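You operate a simulated robot arm through the tools that you are given. There is no shell and no other tool. Be economical: measure what you need, move in short steps, check, and stop when the job is done.

The job below is to be done with a simulated two-armed robot. You get a single attempt, and the scene is never put back.

TASK
Pick up the jar from the third board from the bottom of the tall shelf with one hand, pass it to the other hand and put it on the top board of the tall shelf. Set down upright: jar.
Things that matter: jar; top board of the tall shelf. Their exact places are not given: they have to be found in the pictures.

The check looks at the end state, three seconds after you hand in, the way a careful person would. Anything else that was tipped, shoved, dropped, spilled or broken makes it a failure.

THE ROBOT
Two 7-joint arms with two-finger parallel grippers on one trunk, on a base that drives. Base frame: it is fixed to the floor where the robot stands at the start and does not move with it; the origin is under the middle of the robot, x ahead of it, y to its left, z up. Lengths are in m, angles in rad, forces in N, time in s.
The left shoulder is at the start at [0.07, 0.13, 1.237], the right one opposite. With the tool pointing down near the work surface each hand reaches from about 0.22 to 0.52 m from the robot's upright axis, wherever it stands, measured 20 degrees to its own side. Places, roughly: top board of the tall shelf [0.7, -0.1, 1.3]. Payload 1.57 kg a hand.
The tool frame of a hand sits at the grasp point between the pads (the TCP): z along the fingers, y along the line on which they close. The tips reach 0.03 m beyond it. Largest opening 0.08 m; finger width 0.017, thickness 0.012; the body of the gripper, 0.04 by 0.082 m, starts 0.08 m behind the TCP.
Orientation is that of the tool frame in the base frame, as [roll, pitch, yaw] about the fixed x, y, z axes, in that order (R = Rz(yaw) Ry(pitch) Rx(roll)). With the fingers straight down and closing along the base's y, the tool's x points along the base's -x, its y along +y and its z along -z.

THE INTERFACE
- The arms move only by the tool servo_tool. It takes "left_deltas", "right_deltas" or both (then of equal length, played together; a hand with none holds still); each is a list of rows, each a list of 7 numbers: the turn, a rotation vector about the tool's x, y, z in rad, then the shift along the tool's x, y, z in m, then the finger opening in m, from 0 to 0.08. In form: [[rx, ry, rz, dx, dy, dz, grip], ...]. A call has 1 to 10 rows; each row shifts and turns the commanded pose from where the row before left it, along the tool's axes as they then stand. Rows are played at 5 a second. More than 0.05 m and 0.15 rad between two rows, or a gripper value outside its range, and nothing of the call is played. A pose out of reach is approached as far as the arm can. The call stops where the force on the tool passes 40 N (or 10 N more than at its start, if that is more) or the arm is blocked; 0.2 s more then pass. Each finger travels about 0.108 m/s and halts on what it meets, pressing with about 20 N; the grip force reading is that of the motor and also rises with nothing between the fingers. The clock runs only during rows and for 0.2 s after the last one: add rows that do not move to give the fingers time. The reply holds the time, the measured pose of the TCP, the force on the tool along the base axes, the opening and the grip force, in the units named above and with some noise, with the torque about the TCP (base axes, N m) and any sound that the robot's microphone picked up, and new pictures: "views" is both (left out), scene, wrist or none (wrist: the cameras of the hands that moved).
- Cameras (640 x 400 px; columns grow to the right, rows downward): "scene" is now at [0.1192, -0.0357, 1.4451]; the picture's right is [-0.47, -0.88, 0.00], its down [-0.67, 0.35, -0.65] and it looks along [0.58, -0.31, -0.76] (base axes); focal length 253 px, centre (320, 200). "left" rides on the left gripper at [0.072, 0.007, -0.122] in its tool frame; the picture's right is [-0.09, 1.00, 0.00], its down [-0.84, -0.08, -0.54] and it looks along [-0.54, -0.05, 0.84] (tool axes); focal length 238 px, centre (320, 200). "right" rides on the right gripper at [0.072, -0.007, -0.122] in its tool frame; the picture's right is [0.09, 1.00, 0.00], its down [-0.84, 0.08, -0.54] and it looks along [-0.54, 0.05, 0.84] (tool axes); focal length 238 px, centre (320, 200).
- raise_lower(by): slides the trunk up (or, below 0, down) by that many m; the arms and the scene camera ride with it, the base frame stays. It gives what a move gives, with no picture.
- roll_base(legs): drives the robot by 1 to 6 legs, each [ahead, left, turn to the left] in m, m and rad, along the robot's own axes; the way and the turn of a leg run together, so that a leg with both is an arc; at most 1.5 m and 3.142 rad a leg. The arms and the cameras ride along, it lands a little off, and it stops where it bumps. It gives what a move gives, and a new picture of the scene camera.
- aim_head(pan, tilt): turns the head with the scene camera to pan (to the left, within 1.501 rad either way) and tilt (down, from -0.506 to 1.204), counted from straight ahead of the robot. It gives what a move gives, and a new picture of the scene camera.
- pixel_to_xyz(camera, pixels): for up to 12 pixels [column, row] of the newest picture of that camera ("zoom" is the newest enlarged one), the place [x, y, z] in the base frame of the surface seen there, good to about 0.003 m. The clock stands still meanwhile.
- close_up(camera, box): a new picture of the part [left, top, right, bottom] of that camera's present view, enlarged. The clock stands still meanwhile.
- finish_job(): hands the job in; it is judged then, once.

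Keep the steps short. Do not move on a guess: measure, check each grasp and each placing, and mend mistakes. In all there are 80 turns and 260 pictures (those below and enlarged ones count). Leave the grippers open and the arms clear of the work at the hand-in unless told otherwise, and finish with a single line.

The tools are called after ">>>" as a command line: name --argument value ..., lists and objects as JSON in quotes. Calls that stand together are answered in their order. servo_tool: Moves the arms, as the interface text tells. Its arguments: {"type":"object","properties":{"left_deltas":{"type":"array","items":{"type":"array","items":{"type":"number"}}},"right_deltas":{"type":"array","items":{"type":"array","items":{"type":"number"}}},"views":{"type":"string","enum":["both","scene","wrist","none"]}},"required":[]} The other tools are called the same way: raise_lower (by) slides the trunk up or down; roll_base (legs) drives the base; aim_head (pan, tilt) turns the head that bears the scene camera; pixel_to_xyz (camera, pixels) gives the place of the surface under pixels of a picture; close_up (camera, box) takes an enlarged picture of a part of a camera's view; finish_job () hands the job in.

At the start:

```text
clock: 0.0
left_eef_pos: [0.227, 0.016, 1.2507]
left_orientation: [-3.141, 0.0, -3.14]
left_force: [-0.3, -0.5, 0.5]
left_ft_torque: [0.01, 0.0, 0.0]
left_width: 0.0802
left_grasp_force: 0.0
right_eef_pos: [0.2421, -0.2225, 1.2432]
right_orientation: [-3.142, 0.0, 3.14]
right_force: [0.1, 1.2, -0.6]
right_ft_torque: [0.0, 0.01, 0.0]
right_width: 0.0802
right_grasp_force: 0.0
trunk travel left (down, up): [-0.875, 0.065]
robot x, y, heading: [0.0003, 0.0021, 0.002]
head pan, tilt: [-0.485, 0.857]
```

scene: 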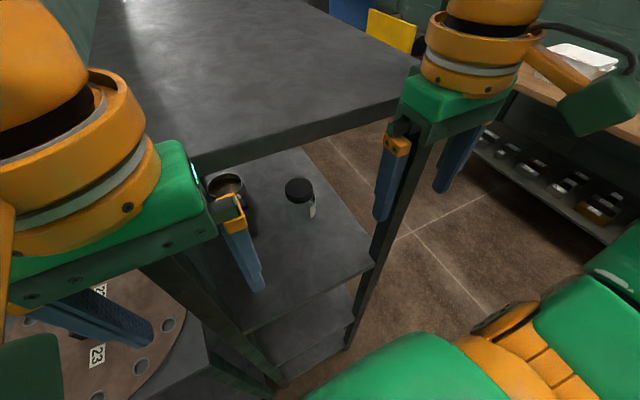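
right: 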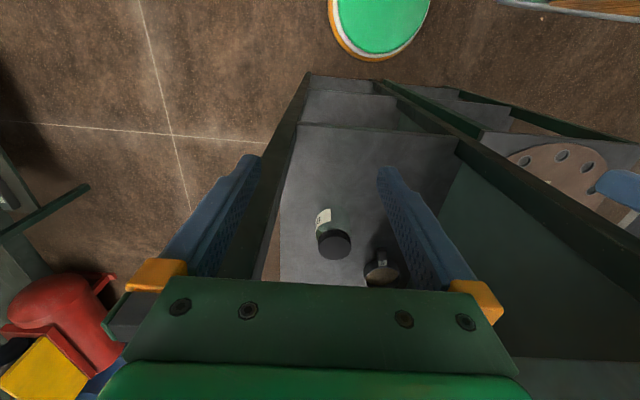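
left: 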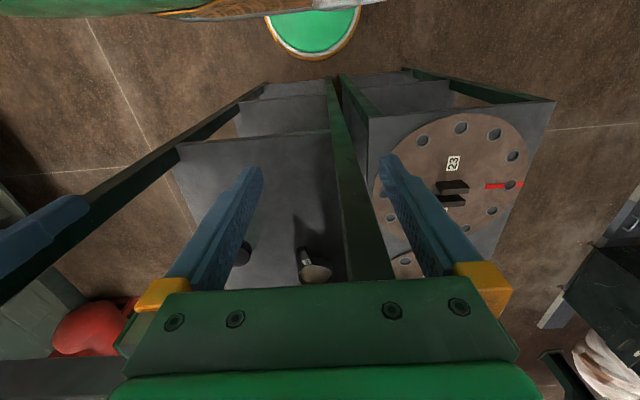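

I see the jar (dark lid) at scene (300,190) with a mug beside it at (228,185), both under the top board. First I measure these.

>>> pixel_to_xyz --camera "scene" --pixels '[[300, 184], [300, 190], [302, 210], [228, 183], [240, 207], [372, 266], [246, 332], [325, 220], [300, 150], [193, 165], [415, 70], [250, 80]]'

>>> close_up --camera "scene" --box '[190, 130, 390, 290]'

>>> pixel_to_xyz --camera "right" --pixels '[[334, 245], [325, 215], [382, 272], [297, 125], [455, 140], [282, 250], [310, 75], [375, 85], [470, 250], [390, 130]]'

```text
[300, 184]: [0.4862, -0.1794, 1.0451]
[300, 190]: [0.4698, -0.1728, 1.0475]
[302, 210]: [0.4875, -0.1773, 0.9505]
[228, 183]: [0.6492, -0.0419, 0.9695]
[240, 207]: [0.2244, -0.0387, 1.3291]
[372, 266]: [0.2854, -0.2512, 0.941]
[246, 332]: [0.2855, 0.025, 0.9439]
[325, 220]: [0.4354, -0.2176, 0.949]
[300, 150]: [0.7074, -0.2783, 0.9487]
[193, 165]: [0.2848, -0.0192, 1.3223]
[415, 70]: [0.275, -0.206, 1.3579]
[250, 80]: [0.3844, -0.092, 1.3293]
```

```text
2.50 times, centred on (290, 210) of scene
```

zoom: 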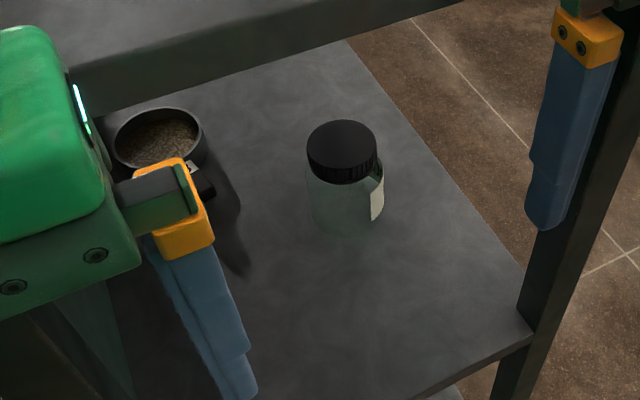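

```text
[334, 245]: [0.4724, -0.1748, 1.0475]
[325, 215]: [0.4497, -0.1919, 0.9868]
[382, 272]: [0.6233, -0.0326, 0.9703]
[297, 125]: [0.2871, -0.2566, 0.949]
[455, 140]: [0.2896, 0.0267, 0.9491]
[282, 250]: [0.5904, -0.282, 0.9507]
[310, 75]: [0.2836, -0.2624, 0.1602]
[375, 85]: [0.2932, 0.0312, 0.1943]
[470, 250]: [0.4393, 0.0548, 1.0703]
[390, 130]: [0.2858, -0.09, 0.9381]
```

Board 3 is at z≈0.949 and the top board at z≈1.33. The jar is at about (0.475, -0.177), roughly 0.066 wide and 0.1 tall. The mug is clear of it. I back off 0.15 m so the right arm has room to reach in tilted.

>>> roll_base --legs '[[-0.15, 0, 0]]'

```text
clock: 1.4
left_eef_pos: [0.0832, 0.0172, 1.2507]
left_orientation: [-3.141, -0.004, -3.139]
left_force: [0.0, 0.7, 0.1]
left_ft_torque: [-0.02, 0.06, 0.0]
left_width: 0.0802
left_grasp_force: 0.1
right_eef_pos: [0.0979, -0.2227, 1.2422]
right_orientation: [3.141, -0.004, 3.141]
right_force: [0.4, 0.4, -0.4]
right_ft_torque: [-0.01, 0.04, -0.02]
right_width: 0.0799
right_grasp_force: 0.1
trunk travel left (down, up): [-0.875, 0.065]
robot x, y, heading: [-0.1498, 0.0001, -0.001]
head pan, tilt: [-0.485, 0.857]
```

scene: 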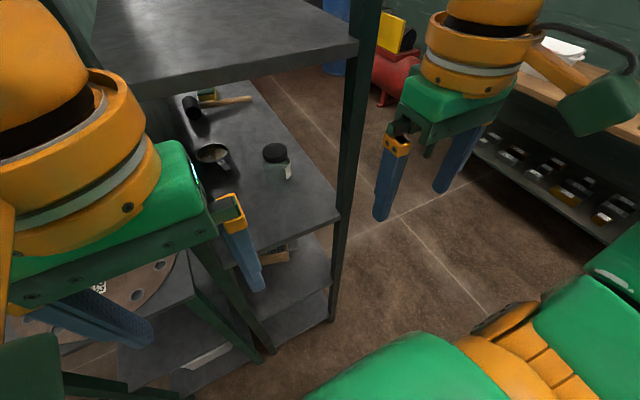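

Now the shelf is clearer. I measure the jar again, the front edge of the top board and the post.

>>> pixel_to_xyz --camera "scene" --pixels '[[275, 151], [280, 176], [282, 186], [220, 158], [350, 130], [355, 45], [300, 70], [340, 215], [265, 245], [250, 20], [150, 60]]'

>>> close_up --camera "scene" --box '[180, 40, 380, 260]'

```text
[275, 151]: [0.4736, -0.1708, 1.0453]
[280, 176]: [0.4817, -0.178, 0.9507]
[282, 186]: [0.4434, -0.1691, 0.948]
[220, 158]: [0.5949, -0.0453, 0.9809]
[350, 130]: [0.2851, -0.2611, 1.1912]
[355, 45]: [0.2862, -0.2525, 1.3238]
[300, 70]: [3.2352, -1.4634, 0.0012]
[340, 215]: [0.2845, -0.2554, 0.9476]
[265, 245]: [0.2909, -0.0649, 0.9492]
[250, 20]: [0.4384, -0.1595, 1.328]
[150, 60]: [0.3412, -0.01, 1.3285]
```

```text
1.82 times, centred on (280, 150) of scene
```

zoom: 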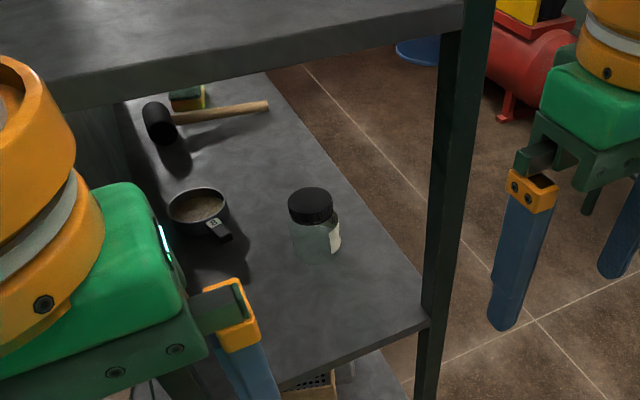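

The jar axis is near (0.473, -0.173). The front-right post is at y≈-0.26, so I'll approach yawed a little (0.2 rad) and tilted down 35°. First comes half of the swing. The left hand moves 0.1 m left for room.

>>> servo_tool --right_deltas '[[0, 0, 0.1, 0, 0, 0, 0.08], [0, 0, 0.1, 0, 0, 0, 0.08], [0, -0.12, 0, -0.0272, 0.0155, 0.0196, 0.08], [0, -0.12, 0, -0.0247, 0.0155, 0.0227, 0.08], [0, -0.12, 0, -0.0217, 0.0155, 0.0255, 0.08], [0, -0.12, 0, -0.0186, 0.0155, 0.0279, 0.08]]' --left_deltas '[[0, 0, 0, 0, 0.02, 0, 0.08], [0, 0, 0, 0, 0.02, 0, 0.08], [0, 0, 0, 0, 0.02, 0, 0.08], [0, 0, 0, 0, 0.02, 0, 0.08], [0, 0, 0, 0, 0.02, 0, 0.08], [0, 0, 0, 0, 0, 0, 0.08]]' --views "both"

```text
clock: 2.8
left_eef_pos: [0.0809, 0.119, 1.2519]
left_orientation: [-3.139, -0.002, -3.14]
left_force: [0.5, 0.7, 0.4]
left_ft_torque: [-0.02, -0.03, 0.0]
left_width: 0.08
left_grasp_force: 0.0
right_eef_pos: [0.2133, -0.1817, 1.162]
right_orientation: [3.139, 0.484, 2.94]
right_force: [0.5, -0.5, -0.3]
right_ft_torque: [-0.01, 0.02, -0.03]
right_width: 0.0801
right_grasp_force: 0.1
trunk travel left (down, up): [-0.875, 0.065]
robot x, y, heading: [-0.1493, 0.001, -0.001]
head pan, tilt: [-0.485, 0.857]
```

scene: 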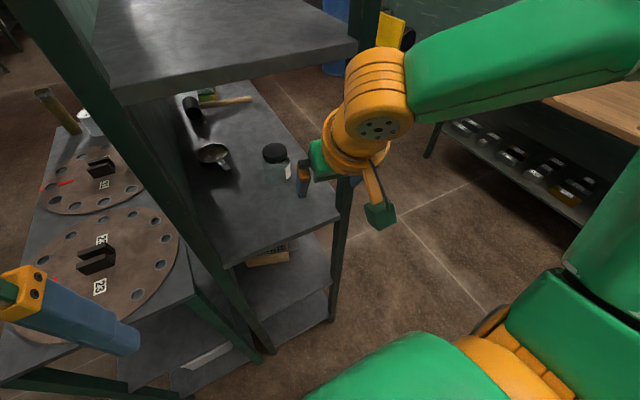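
right: 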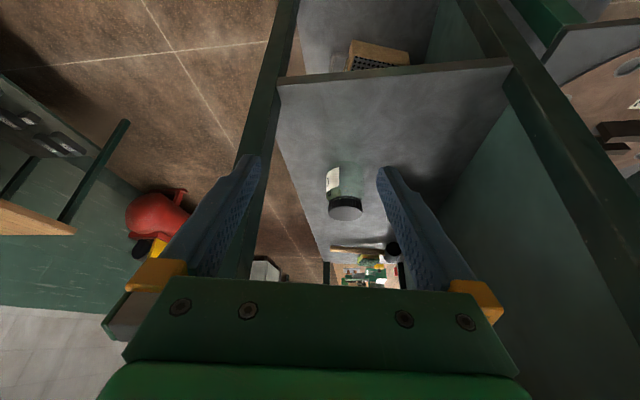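
left: 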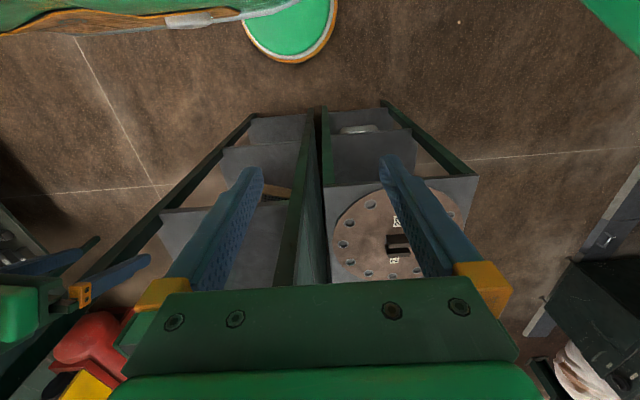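

On track: the measured pose matches the plan and the arm passes in front of the shelf under the top board. I play the second half to the pre-grasp.

>>> servo_tool --right_deltas '[[0, -0.12, 0, -0.0151, 0.0155, 0.0299, 0.08], [0, -0.12, 0, -0.0114, 0.0155, 0.0315, 0.08], [0, -0.12, 0, -0.0075, 0.0155, 0.0327, 0.08], [0, -0.12, 0, -0.0036, 0.0155, 0.0333, 0.08], [0, 0, 0, 0, 0, 0, 0.08]]' --views "both"

```text
clock: 4.0
left_eef_pos: [0.0788, 0.1182, 1.2526]
left_orientation: [-3.139, 0.001, -3.139]
left_force: [-0.4, -0.6, 0.7]
left_ft_torque: [0.0, -0.02, -0.03]
left_width: 0.0799
left_grasp_force: 0.0
right_eef_pos: [0.3318, -0.1497, 1.0915]
right_orientation: [3.137, 0.961, 2.936]
right_force: [-1.0, 1.4, 0.6]
right_ft_torque: [-0.01, 0.03, 0.01]
right_width: 0.08
right_grasp_force: 0.1
right hand out of reach, approached as far as the arm can: row 4
trunk travel left (down, up): [-0.875, 0.065]
robot x, y, heading: [-0.1479, 0.0011, -0.001]
head pan, tilt: [-0.485, 0.857]
```

scene: 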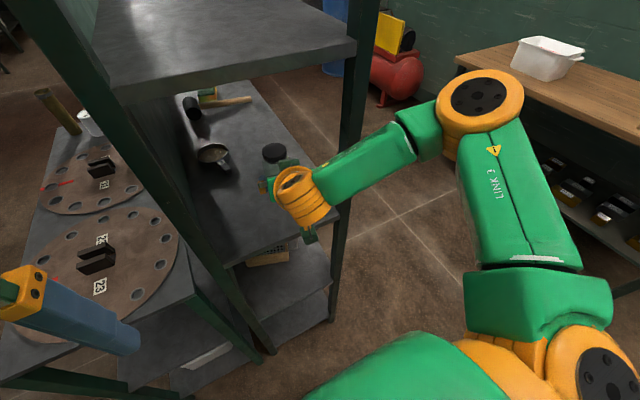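
right: 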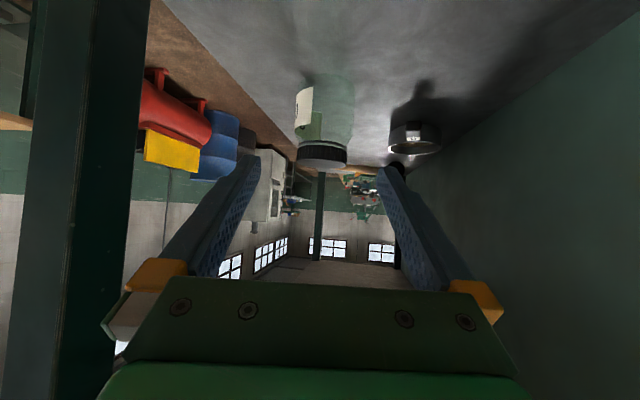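

The jar is straight ahead in the right view at (320,130). But the arm reports a reach limit, and its forearm comes in from the right near the post. I measure the arm's layout and the post before going deeper.

>>> pixel_to_xyz --camera "scene" --pixels '[[480, 95], [440, 125], [400, 140], [340, 175], [300, 180], [320, 195], [600, 370], [530, 290], [500, 150], [345, 150], [312, 235], [270, 185]]'

>>> close_up --camera "scene" --box '[220, 60, 540, 260]'

```text
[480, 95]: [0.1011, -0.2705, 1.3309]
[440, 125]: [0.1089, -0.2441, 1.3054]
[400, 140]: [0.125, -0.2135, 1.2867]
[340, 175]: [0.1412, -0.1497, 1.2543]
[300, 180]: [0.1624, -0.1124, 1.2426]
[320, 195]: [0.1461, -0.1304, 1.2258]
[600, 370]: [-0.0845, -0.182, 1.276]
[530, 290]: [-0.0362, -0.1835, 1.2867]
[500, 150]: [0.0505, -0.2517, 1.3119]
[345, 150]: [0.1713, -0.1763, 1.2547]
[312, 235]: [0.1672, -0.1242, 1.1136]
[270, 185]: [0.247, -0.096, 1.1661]
```

```text
2.00 times, centred on (380, 160) of scene
```

zoom: 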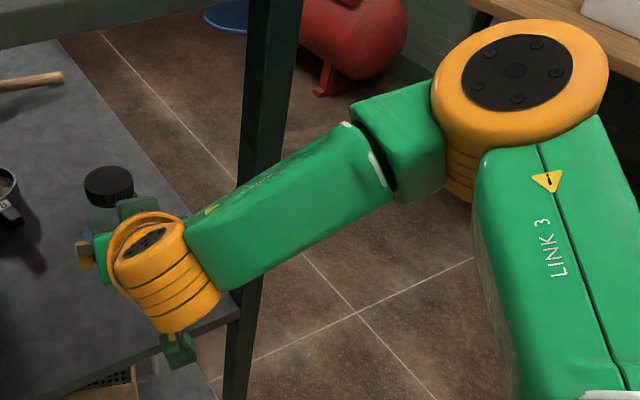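

The wrist is at about (0.16, -0.12, 1.22) and the elbow near (0.10, -0.28). As the hand goes in, the arm stretches and the forearm clears the post at y≈-0.26. The jar is centred between the fingers. I go in 0.09 m along the tool axis.

>>> servo_tool --right_deltas '[[0, 0, 0, 0.001, 0.001, 0.03, 0.08], [0, 0, 0, 0.001, 0.001, 0.03, 0.08], [0, 0, 0, 0.001, 0.001, 0.03, 0.08], [0, 0, 0, 0, 0, 0, 0.08]]' --views "both"

```text
clock: 5.0
left_eef_pos: [0.079, 0.1184, 1.2519]
left_orientation: [-3.14, 0.001, -3.14]
left_force: [0.1, 0.7, -0.3]
left_ft_torque: [-0.02, -0.02, 0.01]
left_width: 0.0799
left_grasp_force: 0.0
right_eef_pos: [0.3798, -0.1949, 1.0641]
right_orientation: [3.14, 0.961, 2.939]
right_force: [-0.2, -0.2, -0.3]
right_ft_torque: [0.02, 0.02, 0.02]
right_width: 0.08
right_grasp_force: 0.1
right hand out of reach, approached as far as the arm can: row 1, 2, 3
trunk travel left (down, up): [-0.875, 0.065]
robot x, y, heading: [-0.145, -0.0007, -0.004]
head pan, tilt: [-0.485, 0.857]
```

scene: 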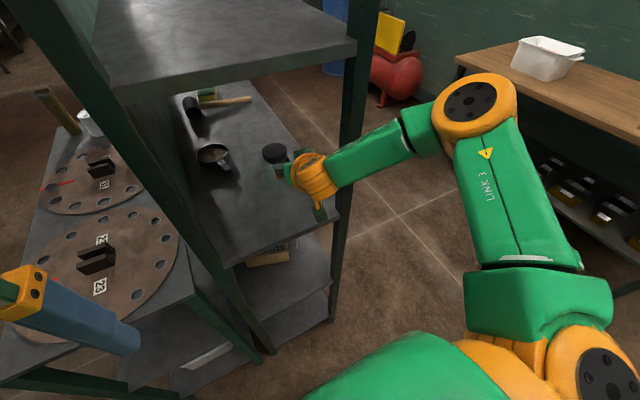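
right: 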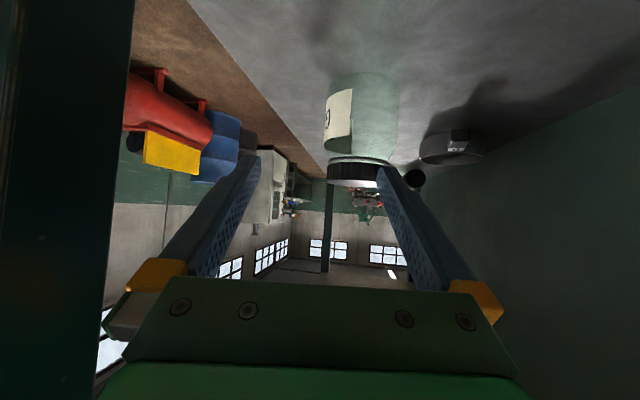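

The hand has drifted to y=-0.195 because a joint limit stops the arm from following. I retreat along the same line to the pre-grasp and won't force it.

>>> servo_tool --right_deltas '[[0, 0, 0, -0.001, -0.001, -0.03, 0.08], [0, 0, 0, -0.001, -0.001, -0.03, 0.08], [0, 0, 0, -0.001, -0.001, -0.03, 0.08], [0, 0, 0, 0, 0, -0.04, 0.08], [0, 0, 0, 0, 0, -0.04, 0.08]]' --views "scene"

```text
clock: 6.2
left_eef_pos: [0.0776, 0.119, 1.2521]
left_orientation: [-3.14, 0.003, -3.14]
left_force: [-0.2, 0.4, -0.1]
left_ft_torque: [-0.01, -0.06, -0.02]
left_width: 0.08
left_grasp_force: 0.0
right_eef_pos: [0.2499, -0.1685, 1.1639]
right_orientation: [-3.141, 0.962, 2.94]
right_force: [-0.4, 0.7, -1.3]
right_ft_torque: [0.0, -0.04, 0.02]
right_width: 0.0797
right_grasp_force: 0.1
right hand out of reach, approached as far as the arm can: row 5
trunk travel left (down, up): [-0.875, 0.065]
robot x, y, heading: [-0.1475, -0.0004, -0.003]
head pan, tilt: [-0.485, 0.857]
```

scene: 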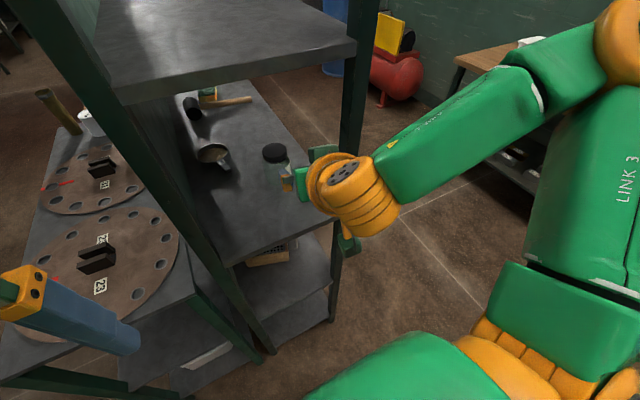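

The arm is folded tight. I'll back the base another 0.13 m so the arm can work more stretched out, and lower the trunk a little so the shoulders sit nearer the board gap.

>>> roll_base --legs '[[-0.13, 0, 0]]'

>>> servo_tool --right_deltas '[[0, 0, 0, 0, 0, 0.03, 0.08], [0, 0, 0, 0, 0, 0.03, 0.08], [0, 0, 0, 0, 0, 0.03, 0.08], [0, 0, 0, 0, 0, 0.03, 0.08], [0, 0, 0, 0, 0, 0, 0.08]]' --views "both"

```text
clock: 7.4
left_eef_pos: [-0.0458, 0.1186, 1.2509]
left_orientation: [-3.141, -0.003, -3.14]
left_force: [0.1, -0.3, 0.0]
left_ft_torque: [0.01, 0.03, 0.01]
left_width: 0.08
left_grasp_force: 0.0
right_eef_pos: [0.1254, -0.168, 1.1614]
right_orientation: [-3.141, 0.959, 2.941]
right_force: [0.3, -0.7, -0.2]
right_ft_torque: [0.02, 0.03, -0.05]
right_width: 0.08
right_grasp_force: 0.0
trunk travel left (down, up): [-0.875, 0.065]
robot x, y, heading: [-0.2749, 0.0028, 0.0]
head pan, tilt: [-0.485, 0.857]
```

scene: 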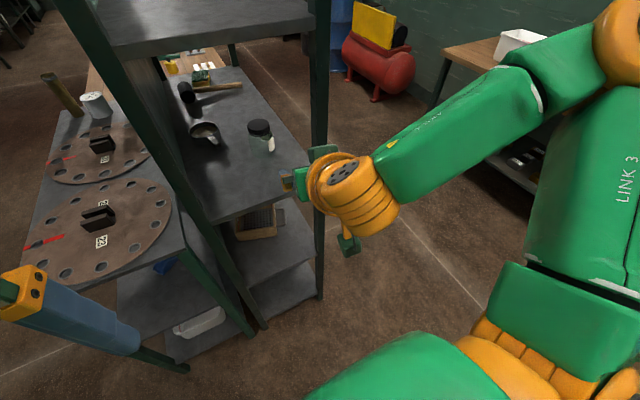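

```text
clock: 8.6
left_eef_pos: [-0.0493, 0.1186, 1.2519]
left_orientation: [-3.139, -0.002, -3.139]
left_force: [0.3, 0.1, 0.0]
left_ft_torque: [0.02, 0.01, 0.02]
left_width: 0.0801
left_grasp_force: 0.0
right_eef_pos: [0.2188, -0.1861, 1.0921]
right_orientation: [3.141, 0.96, 2.942]
right_force: [-0.1, 1.0, -0.5]
right_ft_torque: [0.02, 0.0, -0.03]
right_width: 0.0799
right_grasp_force: 0.1
trunk travel left (down, up): [-0.875, 0.065]
robot x, y, heading: [-0.2758, 0.0058, 0.001]
head pan, tilt: [-0.485, 0.857]
```

scene: 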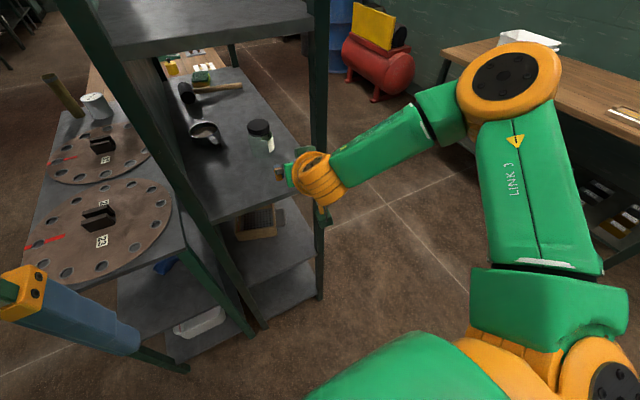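
right: 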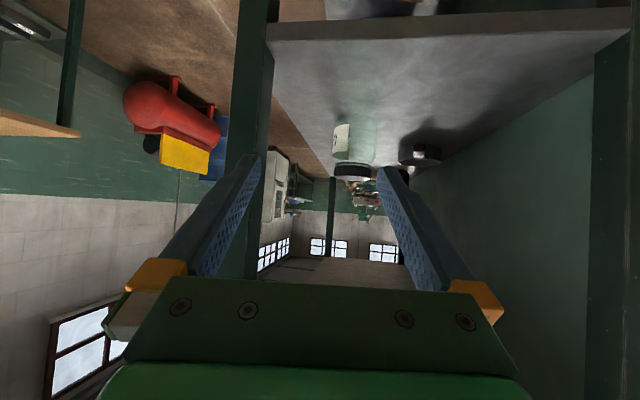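

The arm moved freely this time. The hand is at (0.219, -0.186, 1.092), outside the shelf front. I test reach here with a small step: forward 0.03 and left 0.04.

>>> servo_tool --right_deltas '[[0, 0, 0, 0, 0.02, 0, 0.08], [0, 0, 0, 0, 0.02, 0, 0.08], [0, 0, 0, 0, 0, 0.03, 0.08], [0, 0, 0, 0, 0, 0, 0.08]]' --views "none"

>>> pixel_to_xyz --camera "scene" --pixels '[[505, 80], [440, 110], [420, 130], [340, 165], [320, 175], [600, 380], [530, 280], [320, 215], [500, 110]]'

```text
clock: 9.6
left_eef_pos: [-0.0491, 0.1185, 1.2516]
left_orientation: [-3.139, -0.001, -3.14]
left_force: [0.5, -0.2, 0.3]
left_ft_torque: [0.01, 0.04, 0.0]
left_width: 0.0798
left_grasp_force: 0.0
right_eef_pos: [0.2427, -0.1715, 1.0851]
right_orientation: [3.14, 0.961, 2.938]
right_force: [0.3, 0.2, 0.1]
right_ft_torque: [-0.04, 0.01, 0.02]
right_width: 0.0801
right_grasp_force: 0.1
right hand out of reach, approached as far as the arm can: row 2, 3
trunk travel left (down, up): [-0.875, 0.065]
robot x, y, heading: [-0.2774, -0.0019, 0.001]
head pan, tilt: [-0.485, 0.857]
```

```text
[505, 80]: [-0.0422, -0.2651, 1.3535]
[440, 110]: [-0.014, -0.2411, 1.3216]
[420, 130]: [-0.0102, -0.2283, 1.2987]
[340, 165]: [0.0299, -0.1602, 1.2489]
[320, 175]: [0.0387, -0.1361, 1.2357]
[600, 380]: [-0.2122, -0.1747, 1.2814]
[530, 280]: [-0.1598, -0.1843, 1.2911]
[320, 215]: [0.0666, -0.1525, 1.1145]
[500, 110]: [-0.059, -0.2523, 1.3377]
```

It is still limited as it moves inward, although the arm isn't stretched, so this is a wrist joint limit. I test whether yawing the hand left by 0.3 rad frees it. The fingertips are still outside the shelf at x≈0.27.

>>> servo_tool --right_deltas '[[-0.082, 0, -0.057, 0, 0, 0, 0.08], [-0.082, 0, -0.057, 0, 0, 0, 0.08], [-0.082, 0, -0.057, 0, 0, 0, 0.08], [0, 0, 0, 0, 0, 0, 0.08]]' --views "scene"

```text
clock: 10.6
left_eef_pos: [-0.0495, 0.1189, 1.252]
left_orientation: [-3.14, -0.002, -3.137]
left_force: [0.1, 0.0, 0.1]
left_ft_torque: [-0.02, 0.01, 0.01]
left_width: 0.0799
left_grasp_force: 0.0
right_eef_pos: [0.2409, -0.1736, 1.0882]
right_orientation: [3.139, 0.96, -3.044]
right_force: [-0.5, 0.3, 0.4]
right_ft_torque: [-0.02, 0.01, 0.02]
right_width: 0.08
right_grasp_force: 0.0
trunk travel left (down, up): [-0.875, 0.065]
robot x, y, heading: [-0.2791, 0.0006, 0.0]
head pan, tilt: [-0.485, 0.857]
```

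scene: 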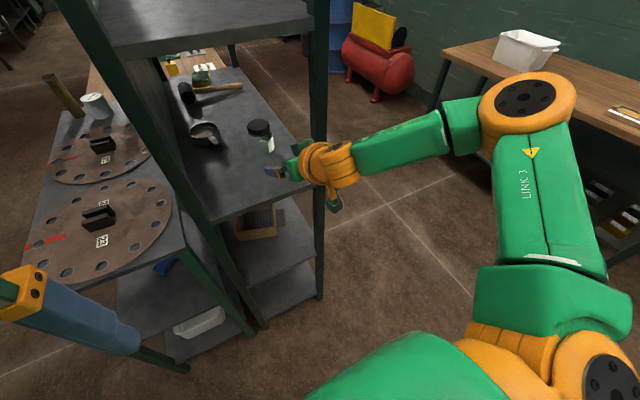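

Yawing left freed the joint. So I'll turn the robot itself to the right and stand further left, giving the hand a positive yaw relative to the robot while it points slightly right in the world. I measure the neighbouring table on the left and look over there first.

>>> pixel_to_xyz --camera "scene" --pixels '[[185, 252], [30, 275], [250, 330], [180, 368], [140, 60], [205, 215], [165, 200], [95, 210], [120, 135]]'

>>> aim_head --pan 0.5 --tilt 0.857

```text
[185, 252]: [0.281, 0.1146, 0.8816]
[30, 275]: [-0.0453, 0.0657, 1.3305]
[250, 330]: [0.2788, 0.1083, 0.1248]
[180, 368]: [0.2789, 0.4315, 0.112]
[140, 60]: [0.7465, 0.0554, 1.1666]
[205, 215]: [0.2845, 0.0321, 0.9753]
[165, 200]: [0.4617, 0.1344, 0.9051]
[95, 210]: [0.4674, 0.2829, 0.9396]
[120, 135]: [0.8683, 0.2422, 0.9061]
```

```text
clock: 11.9
left_eef_pos: [-0.0501, 0.1183, 1.2524]
left_orientation: [-3.14, 0.001, -3.138]
left_force: [0.6, 1.1, -0.4]
left_ft_torque: [0.0, 0.0, -0.04]
left_width: 0.0803
left_grasp_force: 0.1
right_eef_pos: [0.2409, -0.1721, 1.0876]
right_orientation: [3.139, 0.959, -3.045]
right_force: [-0.9, 0.1, -0.7]
right_ft_torque: [0.03, -0.02, -0.01]
right_width: 0.08
right_grasp_force: 0.1
trunk travel left (down, up): [-0.875, 0.065]
robot x, y, heading: [-0.279, -0.0051, 0.003]
head pan, tilt: [0.499, 0.857]
```

scene: 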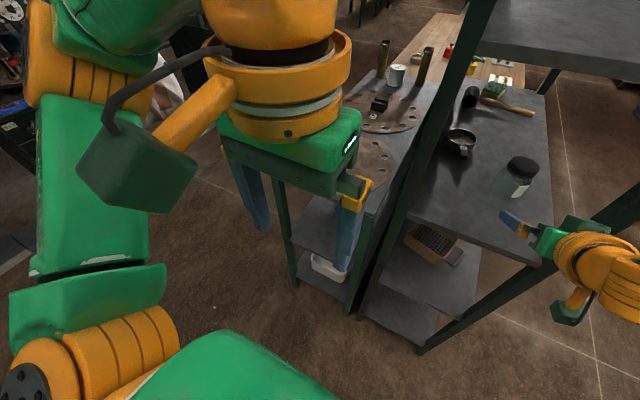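

The floor to the left is free and the table front is at x≈0.28. I turn right by 0.35 rad and then shift 0.2 m left in the world. The head goes back to the shelf.

>>> roll_base --legs '[[0, 0, -0.35], [-0.069, 0.188, 0]]'

>>> aim_head --pan -0.2 --tilt 0.75

```text
clock: 14.6
left_eef_pos: [-0.0222, 0.2246, 1.2512]
left_orientation: [3.14, -0.003, 2.778]
left_force: [0.5, -1.6, 1.4]
left_ft_torque: [0.05, 0.0, 0.0]
left_width: 0.0798
left_grasp_force: 0.1
right_eef_pos: [0.1443, -0.1511, 1.0859]
right_orientation: [3.134, 0.96, 2.867]
right_force: [0.3, -0.8, 0.9]
right_ft_torque: [0.02, 0.01, 0.03]
right_width: 0.0802
right_grasp_force: 0.0
trunk travel left (down, up): [-0.875, 0.065]
robot x, y, heading: [-0.2739, 0.201, -0.368]
head pan, tilt: [0.499, 0.857]
```

scene: 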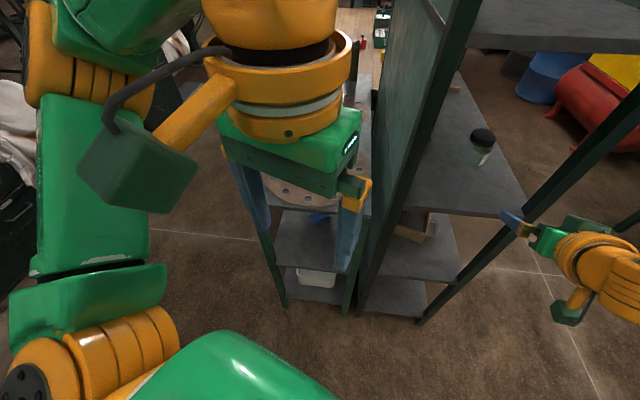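

```text
clock: 15.7
left_eef_pos: [-0.0218, 0.23, 1.2509]
left_orientation: [-3.14, 0.001, 2.777]
left_force: [-0.1, -0.5, 0.3]
left_ft_torque: [0.02, -0.02, 0.01]
left_width: 0.0801
left_grasp_force: 0.1
right_eef_pos: [0.1462, -0.1466, 1.0867]
right_orientation: [3.14, 0.961, 2.873]
right_force: [0.5, 0.5, 0.4]
right_ft_torque: [-0.04, 0.01, 0.02]
right_width: 0.0801
right_grasp_force: 0.1
trunk travel left (down, up): [-0.875, 0.065]
robot x, y, heading: [-0.2782, 0.2018, -0.367]
head pan, tilt: [-0.201, 0.75]
```

scene: 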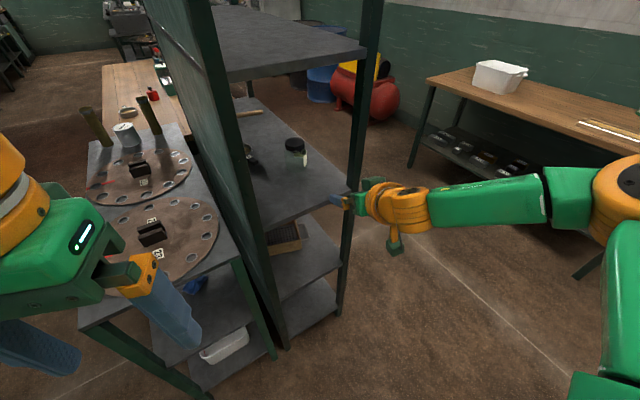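

Now the hand points at yaw -0.27 with no limit. I check where the forearm lies relative to the post, since it must not strike it when the hand goes in.

>>> pixel_to_xyz --camera "scene" --pixels '[[380, 200], [405, 198], [430, 195], [480, 190], [530, 185], [575, 185], [610, 170], [390, 240], [630, 300], [352, 190]]'

```text
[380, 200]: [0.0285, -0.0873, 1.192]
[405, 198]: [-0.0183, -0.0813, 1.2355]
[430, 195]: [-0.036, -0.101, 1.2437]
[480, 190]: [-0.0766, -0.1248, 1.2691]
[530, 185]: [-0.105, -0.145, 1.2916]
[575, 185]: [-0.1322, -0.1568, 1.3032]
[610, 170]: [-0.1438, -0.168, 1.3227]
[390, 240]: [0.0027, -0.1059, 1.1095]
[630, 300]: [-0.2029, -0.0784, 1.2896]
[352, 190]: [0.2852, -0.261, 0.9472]
```

The forearm points mostly forward (elbow at (-0.14, -0.18), wrist at (-0.01, -0.1)). If the whole arm moves in by about 0.33 m it passes well inside the post. I lower the hand to z≈1.0 here, outside the shelf.

>>> servo_tool --right_deltas '[[0, 0, 0, 0.0237, 0, 0.0166, 0.08], [0, 0, 0, 0.0237, 0, 0.0166, 0.08], [0, 0, 0, 0.0237, 0, 0.0166, 0.08], [0, 0, 0, 0, 0, 0, 0.08]]' --views "both"

```text
clock: 16.7
left_eef_pos: [-0.0221, 0.2293, 1.2528]
left_orientation: [-3.139, 0.001, 2.778]
left_force: [0.0, -0.3, -0.4]
left_ft_torque: [0.01, 0.01, 0.01]
left_width: 0.0799
left_grasp_force: 0.0
right_eef_pos: [0.1322, -0.1519, 1.0155]
right_orientation: [3.139, 0.961, 2.874]
right_force: [-0.4, 0.1, -0.1]
right_ft_torque: [0.01, 0.02, 0.0]
right_width: 0.0799
right_grasp_force: 0.2
right hand out of reach, approached as far as the arm can: row 3
trunk travel left (down, up): [-0.875, 0.065]
robot x, y, heading: [-0.276, 0.197, -0.363]
head pan, tilt: [-0.201, 0.75]
```

scene: 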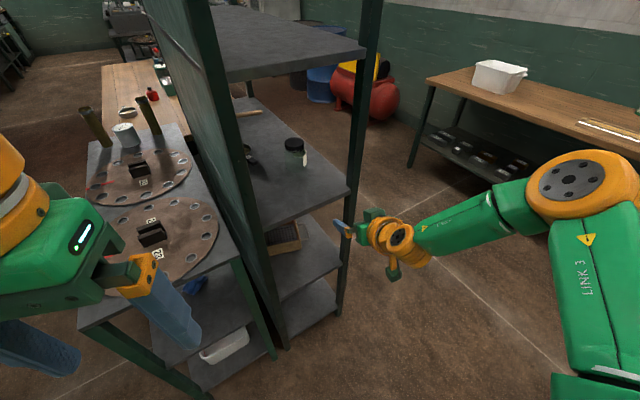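
right: 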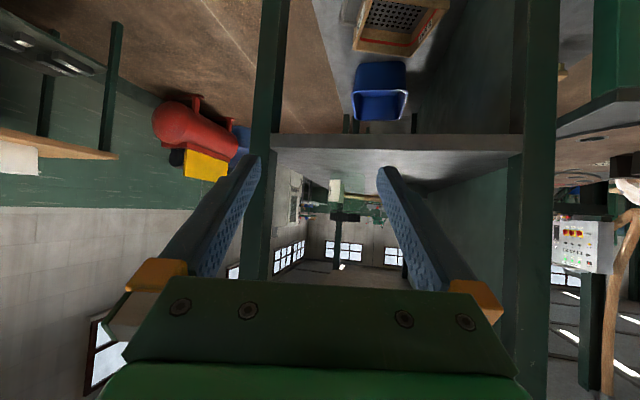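

Low heights hit the limit too, so lowering the trunk is the better way. I raise the hand back relative to the robot and lower the trunk 0.085 m.

>>> servo_tool --right_deltas '[[0, 0, 0, -0.0237, 0, -0.0166, 0.08], [0, 0, 0, -0.0237, 0, -0.0166, 0.08], [0, 0, 0, -0.0237, 0, -0.0166, 0.08], [0, 0, 0, 0, 0, 0, 0.08]]' --views "none"

>>> raise_lower --by -0.085

>>> servo_tool --right_deltas '[[0, 0, 0, -0.0115, 0, 0.0164, 0.08], [0, 0, 0, -0.0115, 0, 0.0164, 0.08], [0, 0, 0, -0.0115, 0, 0.0164, 0.08], [0, 0, 0, -0.0115, 0, 0.0164, 0.08], [0, 0, 0, 0, 0, 0, 0.08]]' --views "none"

```text
clock: 17.7
left_eef_pos: [-0.0214, 0.23, 1.2519]
left_orientation: [-3.14, -0.002, 2.778]
left_force: [0.1, -0.3, 0.6]
left_ft_torque: [0.0, 0.0, 0.05]
left_width: 0.08
left_grasp_force: 0.0
right_eef_pos: [0.1336, -0.1511, 1.1039]
right_orientation: [3.14, 0.96, 2.871]
right_force: [-0.5, -0.4, -0.1]
right_ft_torque: [0.03, 0.0, 0.03]
right_width: 0.0801
right_grasp_force: 0.2
trunk travel left (down, up): [-0.875, 0.065]
robot x, y, heading: [-0.2744, 0.2002, -0.369]
head pan, tilt: [-0.201, 0.75]
```

```text
clock: 18.9
left_eef_pos: [-0.0233, 0.2297, 1.1673]
left_orientation: [-3.14, -0.001, 2.779]
left_force: [0.1, -0.2, -0.6]
left_ft_torque: [0.01, -0.01, -0.03]
left_width: 0.0799
left_grasp_force: 0.0
right_eef_pos: [0.1349, -0.1505, 1.0191]
right_orientation: [3.14, 0.959, 2.873]
right_force: [0.1, -0.2, -0.1]
right_ft_torque: [0.03, -0.02, 0.02]
right_width: 0.08
right_grasp_force: 0.1
trunk travel left (down, up): [-0.79, 0.15]
robot x, y, heading: [-0.2754, 0.1966, -0.364]
head pan, tilt: [-0.201, 0.75]
```

```text
clock: 20.1
left_eef_pos: [-0.0206, 0.2277, 1.1659]
left_orientation: [3.141, -0.001, 2.778]
left_force: [-0.6, 0.6, 0.5]
left_ft_torque: [0.01, -0.03, -0.02]
left_width: 0.08
left_grasp_force: 0.2
right_eef_pos: [0.2088, -0.1724, 1.0214]
right_orientation: [3.142, 0.959, 2.873]
right_force: [-0.5, 0.1, -0.3]
right_ft_torque: [0.01, -0.01, -0.02]
right_width: 0.08
right_grasp_force: 0.0
trunk travel left (down, up): [-0.79, 0.15]
robot x, y, heading: [-0.2741, 0.1989, -0.367]
head pan, tilt: [-0.201, 0.75]
```

The hand now reaches freely to (0.209, -0.172, 1.021). I lower the trunk 0.03 so the grasp is on the jar's body. Then I shift the base 0.035 m left for post clearance and drive 0.13 m toward the shelf.

>>> raise_lower --by -0.03

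>>> roll_base --legs '[[-0.0126, 0.0327, 0], [0.1213, 0.0467, 0]]'

>>> servo_tool --right_deltas '[[0, 0, 0, 0, 0, 0, 0.08]]' --views "wrist"

```text
clock: 20.9
left_eef_pos: [-0.0218, 0.2297, 1.1375]
left_orientation: [3.14, 0.001, 2.78]
left_force: [0.9, -0.1, 0.8]
left_ft_torque: [0.01, -0.01, 0.0]
left_width: 0.0802
left_grasp_force: 0.0
right_eef_pos: [0.2084, -0.1734, 0.99]
right_orientation: [3.139, 0.96, 2.875]
right_force: [-0.5, 0.6, -0.2]
right_ft_torque: [0.02, -0.02, -0.01]
right_width: 0.0801
right_grasp_force: 0.0
trunk travel left (down, up): [-0.76, 0.18]
robot x, y, heading: [-0.2768, 0.2002, -0.365]
head pan, tilt: [-0.201, 0.75]
```

```text
clock: 22.6
left_eef_pos: [0.1055, 0.267, 1.1387]
left_orientation: [-3.138, 0.001, 2.782]
left_force: [0.2, 0.1, 0.0]
left_ft_torque: [0.02, -0.01, 0.0]
left_width: 0.0799
left_grasp_force: 0.0
right_eef_pos: [0.3361, -0.1359, 0.9918]
right_orientation: [3.14, 0.961, 2.875]
right_force: [0.2, 0.1, 0.6]
right_ft_torque: [0.01, 0.0, -0.01]
right_width: 0.0799
right_grasp_force: 0.0
trunk travel left (down, up): [-0.76, 0.18]
robot x, y, heading: [-0.1436, 0.2378, -0.367]
head pan, tilt: [-0.201, 0.75]
```

scene: 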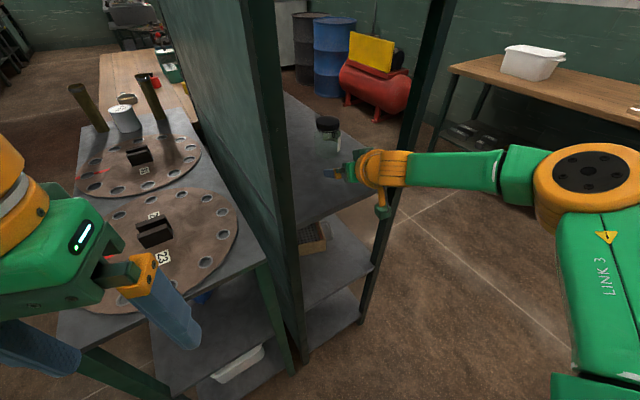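

```text
clock: 23.0
left_eef_pos: [0.1088, 0.2655, 1.1375]
left_orientation: [-3.14, 0.002, 2.78]
left_force: [-0.3, -0.4, 0.4]
left_ft_torque: [0.05, 0.01, -0.01]
left_width: 0.0799
left_grasp_force: 0.0
right_eef_pos: [0.3391, -0.1367, 0.9906]
right_orientation: [-3.142, 0.962, 2.873]
right_force: [-0.3, -0.1, 0.3]
right_ft_torque: [-0.01, 0.02, -0.01]
right_width: 0.0798
right_grasp_force: 0.1
trunk travel left (down, up): [-0.76, 0.18]
robot x, y, heading: [-0.1468, 0.2367, -0.366]
head pan, tilt: [-0.201, 0.75]
```

right: 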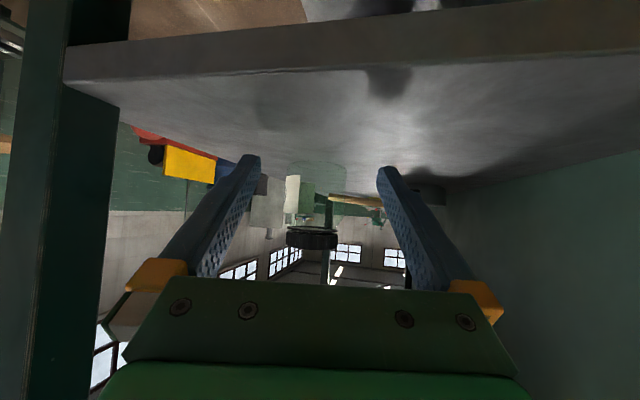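

The hand is inside the gap and well centred, and the camera box is above the board. I re-measure the jar from the wrist and scene views for the final approach.

>>> pixel_to_xyz --camera "right" --pixels '[[312, 240], [290, 242], [335, 242], [302, 200], [312, 228]]'

>>> pixel_to_xyz --camera "scene" --pixels '[[328, 119], [317, 128], [328, 123], [338, 148]]'

>>> close_up --camera "scene" --box '[280, 90, 440, 230]'

```text
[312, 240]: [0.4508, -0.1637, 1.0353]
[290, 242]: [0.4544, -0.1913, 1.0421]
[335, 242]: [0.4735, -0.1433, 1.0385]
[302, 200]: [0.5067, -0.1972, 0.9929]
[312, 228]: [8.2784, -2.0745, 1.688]
```

```text
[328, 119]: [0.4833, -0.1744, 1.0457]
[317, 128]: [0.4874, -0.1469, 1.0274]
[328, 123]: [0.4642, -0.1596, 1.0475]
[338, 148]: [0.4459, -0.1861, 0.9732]
```

```text
2.86 times, centred on (360, 160) of scene
```

zoom: 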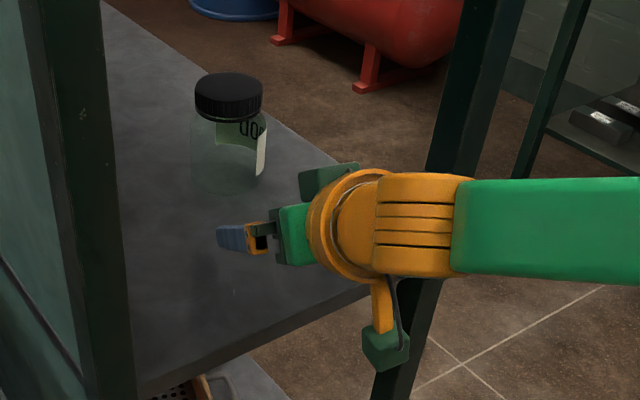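

The jar axis is at about (0.475, -0.172), in line with the hand. I drive 0.077 m nearer, which leaves the fingertips just short of the jar.

>>> roll_base --legs '[[0.077, 0.0087, 0]]'

>>> servo_tool --right_deltas '[[0, 0, 0, 0, 0, 0, 0.08]]' --views "wrist"

```text
clock: 24.0
left_eef_pos: [0.1789, 0.2468, 1.1378]
left_orientation: [-3.14, 0.004, 2.78]
left_force: [-0.9, 0.7, 0.4]
left_ft_torque: [0.0, -0.07, 0.03]
left_width: 0.0803
left_grasp_force: 0.0
right_eef_pos: [0.41, -0.1554, 0.9938]
right_orientation: [3.14, 0.965, 2.872]
right_force: [0.8, 0.2, -0.4]
right_ft_torque: [0.0, -0.03, 0.0]
right_width: 0.08
right_grasp_force: 0.0
trunk travel left (down, up): [-0.76, 0.18]
robot x, y, heading: [-0.0734, 0.2154, -0.363]
head pan, tilt: [-0.201, 0.75]
```

scene: 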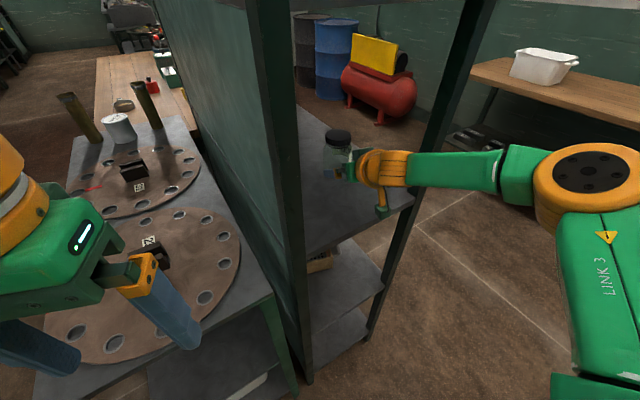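

```text
clock: 24.4
left_eef_pos: [0.183, 0.2462, 1.1366]
left_orientation: [-3.139, 0.001, 2.779]
left_force: [0.7, -0.1, -0.1]
left_ft_torque: [0.0, -0.04, 0.02]
left_width: 0.0801
left_grasp_force: 0.0
right_eef_pos: [0.4129, -0.1562, 0.9912]
right_orientation: [3.14, 0.963, 2.874]
right_force: [0.2, 0.3, 0.4]
right_ft_torque: [0.0, -0.01, 0.0]
right_width: 0.08
right_grasp_force: 0.0
trunk travel left (down, up): [-0.76, 0.18]
robot x, y, heading: [-0.0727, 0.2214, -0.363]
head pan, tilt: [-0.201, 0.75]
```

right: 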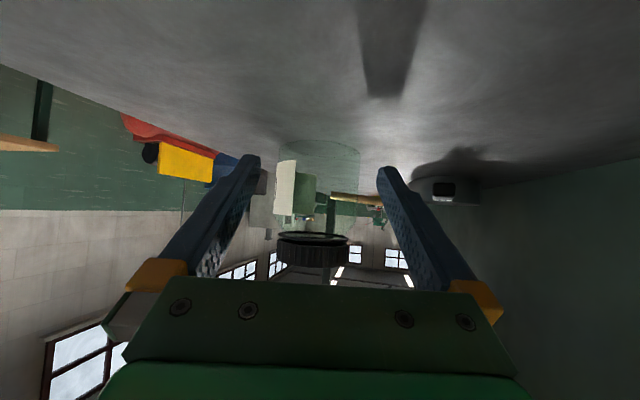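

The jar body spans columns 274–360, centred between the fingers. I extend the arm horizontally 0.061 m with the fingers open.

>>> servo_tool --right_deltas '[[0, 0, 0, -0.0108, -0.0005, 0.0173, 0.08], [0, 0, 0, -0.0108, -0.0005, 0.0173, 0.08], [0, 0, 0, -0.0108, 0, 0.0173, 0.08], [0, 0, 0, 0, 0, 0, 0.08]]' --views "both"

```text
clock: 25.4
left_eef_pos: [0.1821, 0.2468, 1.1374]
left_orientation: [-3.139, 0.001, 2.779]
left_force: [-0.1, 0.0, -0.1]
left_ft_torque: [0.01, -0.02, 0.01]
left_width: 0.0801
left_grasp_force: 0.1
right_eef_pos: [0.4215, -0.1775, 1.0045]
right_orientation: [3.138, 0.96, 2.873]
right_force: [0.4, 0.6, -0.7]
right_ft_torque: [-0.01, -0.03, 0.01]
right_width: 0.0801
right_grasp_force: 0.0
right hand out of reach, approached as far as the arm can: row 1, 2, 3
trunk travel left (down, up): [-0.76, 0.18]
robot x, y, heading: [-0.0694, 0.2197, -0.36]
head pan, tilt: [-0.201, 0.75]
```

scene: 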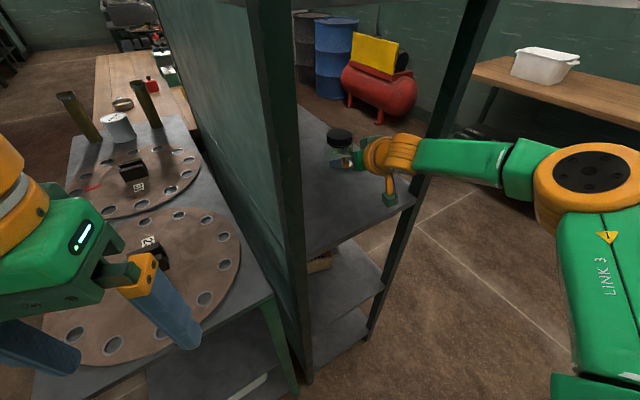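
right: 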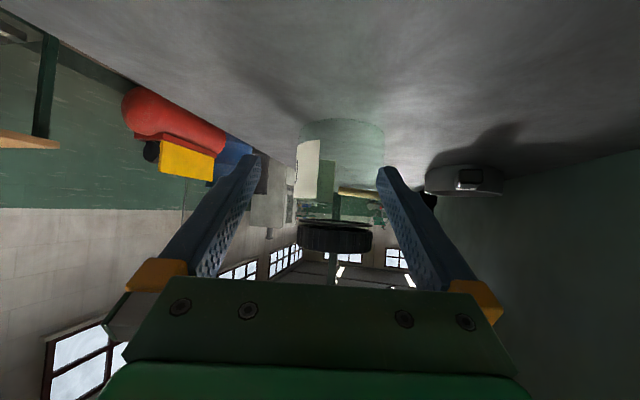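

The arm is at its limit and drifted without touching anything. I take those rows back and do the last part with the base.

>>> servo_tool --right_deltas '[[0, 0, 0, 0.0108, 0, -0.0173, 0.08], [0, 0, 0, 0.0108, 0, -0.0173, 0.08], [0, 0, 0, 0.0108, 0, -0.0173, 0.08], [0, 0, 0, 0, 0, 0, 0.08]]' --views "wrist"

```text
clock: 26.4
left_eef_pos: [0.1841, 0.2466, 1.1361]
left_orientation: [-3.138, -0.001, 2.78]
left_force: [-0.9, -0.2, -0.8]
left_ft_torque: [-0.02, 0.0, 0.02]
left_width: 0.0798
left_grasp_force: 0.1
right_eef_pos: [0.3633, -0.1595, 1.0096]
right_orientation: [3.139, 0.96, 2.873]
right_force: [0.3, -0.2, -0.6]
right_ft_torque: [-0.03, 0.04, -0.01]
right_width: 0.08
right_grasp_force: 0.0
trunk travel left (down, up): [-0.76, 0.18]
robot x, y, heading: [-0.0725, 0.2136, -0.364]
head pan, tilt: [-0.201, 0.75]
```

right: 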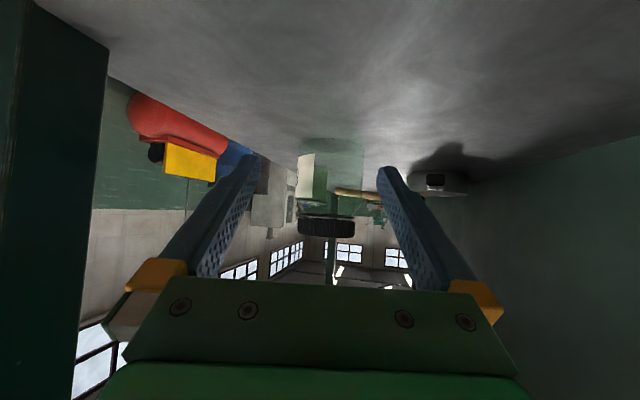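

The hand is now at (0.363, -0.160, 1.010). More forward reach came from having the hand higher relative to the shoulder. So I raise both hands a little and lower the trunk by 0.08.

>>> servo_tool --right_deltas '[[0, 0, 0, -0.0164, 0.003, -0.0115, 0.08], [0, 0, 0, -0.0164, 0.003, -0.0115, 0.08], [0, 0, 0, -0.0164, 0.003, -0.0115, 0.08], [0, 0, 0, 0, 0, 0, 0.08]]' --left_deltas '[[0, 0, 0, 0, 0, -0.03, 0.08], [0, 0, 0, 0, 0, -0.03, 0.08], [0, 0, 0, 0, 0, -0.03, 0.08], [0, 0, 0, 0, 0, 0, 0.08]]' --views "none"

>>> raise_lower --by -0.08

>>> servo_tool --right_deltas '[[0, 0, 0, -0.0115, 0, 0.0164, 0.08], [0, 0, 0, -0.0115, 0, 0.0164, 0.08], [0, 0, 0, 0, 0, 0, 0.08]]' --views "both"

```text
clock: 27.4
left_eef_pos: [0.1856, 0.2417, 1.2203]
left_orientation: [-3.139, 0.001, 2.778]
left_force: [-0.5, 0.4, 0.3]
left_ft_torque: [-0.01, 0.01, -0.03]
left_width: 0.0799
left_grasp_force: 0.0
left hand out of reach, approached as far as the arm can: row 3
right_eef_pos: [0.3671, -0.1536, 1.0687]
right_orientation: [3.14, 0.96, 2.872]
right_force: [1.5, 0.0, -0.5]
right_ft_torque: [-0.02, -0.01, 0.0]
right_width: 0.08
right_grasp_force: 0.0
trunk travel left (down, up): [-0.76, 0.18]
robot x, y, heading: [-0.0727, 0.2159, -0.366]
head pan, tilt: [-0.201, 0.75]
```

```text
clock: 28.6
left_eef_pos: [0.1861, 0.2409, 1.1411]
left_orientation: [-3.14, 0.001, 2.779]
left_force: [0.8, 0.1, 0.6]
left_ft_torque: [-0.02, 0.02, 0.03]
left_width: 0.0797
left_grasp_force: 0.0
right_eef_pos: [0.3662, -0.1528, 0.9884]
right_orientation: [3.139, 0.961, 2.872]
right_force: [-0.4, 0.3, 0.9]
right_ft_torque: [0.02, 0.01, -0.04]
right_width: 0.0801
right_grasp_force: 0.1
trunk travel left (down, up): [-0.68, 0.26]
robot x, y, heading: [-0.066, 0.216, -0.368]
head pan, tilt: [-0.201, 0.75]
```

```text
clock: 29.4
left_eef_pos: [0.1849, 0.2425, 1.1409]
left_orientation: [-3.14, 0.0, 2.779]
left_force: [-0.4, -0.2, 0.7]
left_ft_torque: [-0.03, -0.02, -0.02]
left_width: 0.08
left_grasp_force: 0.0
right_eef_pos: [0.4043, -0.1646, 0.9886]
right_orientation: [3.14, 0.962, 2.872]
right_force: [0.4, 0.6, -0.4]
right_ft_torque: [0.02, -0.01, -0.02]
right_width: 0.08
right_grasp_force: 0.2
trunk travel left (down, up): [-0.68, 0.26]
robot x, y, heading: [-0.0678, 0.2173, -0.37]
head pan, tilt: [-0.201, 0.75]
```

scene: 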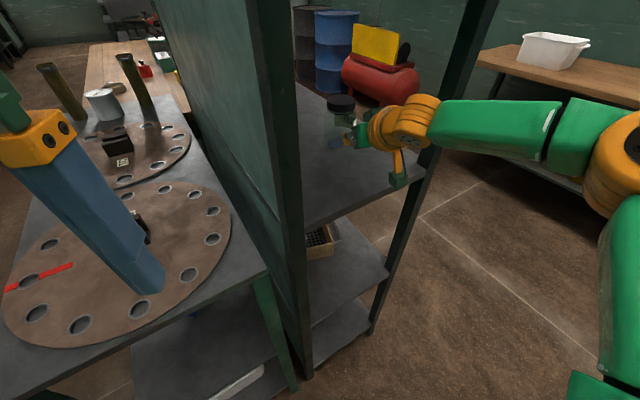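
right: 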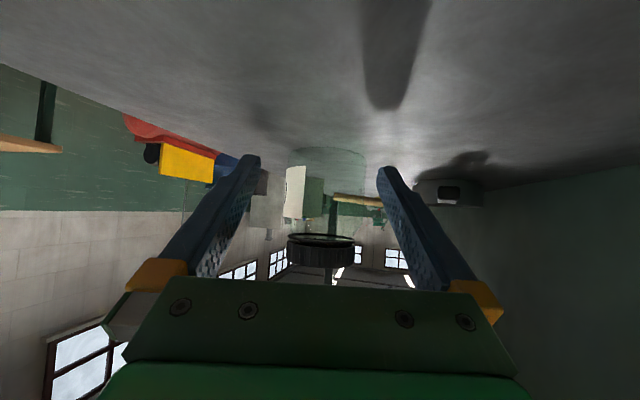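

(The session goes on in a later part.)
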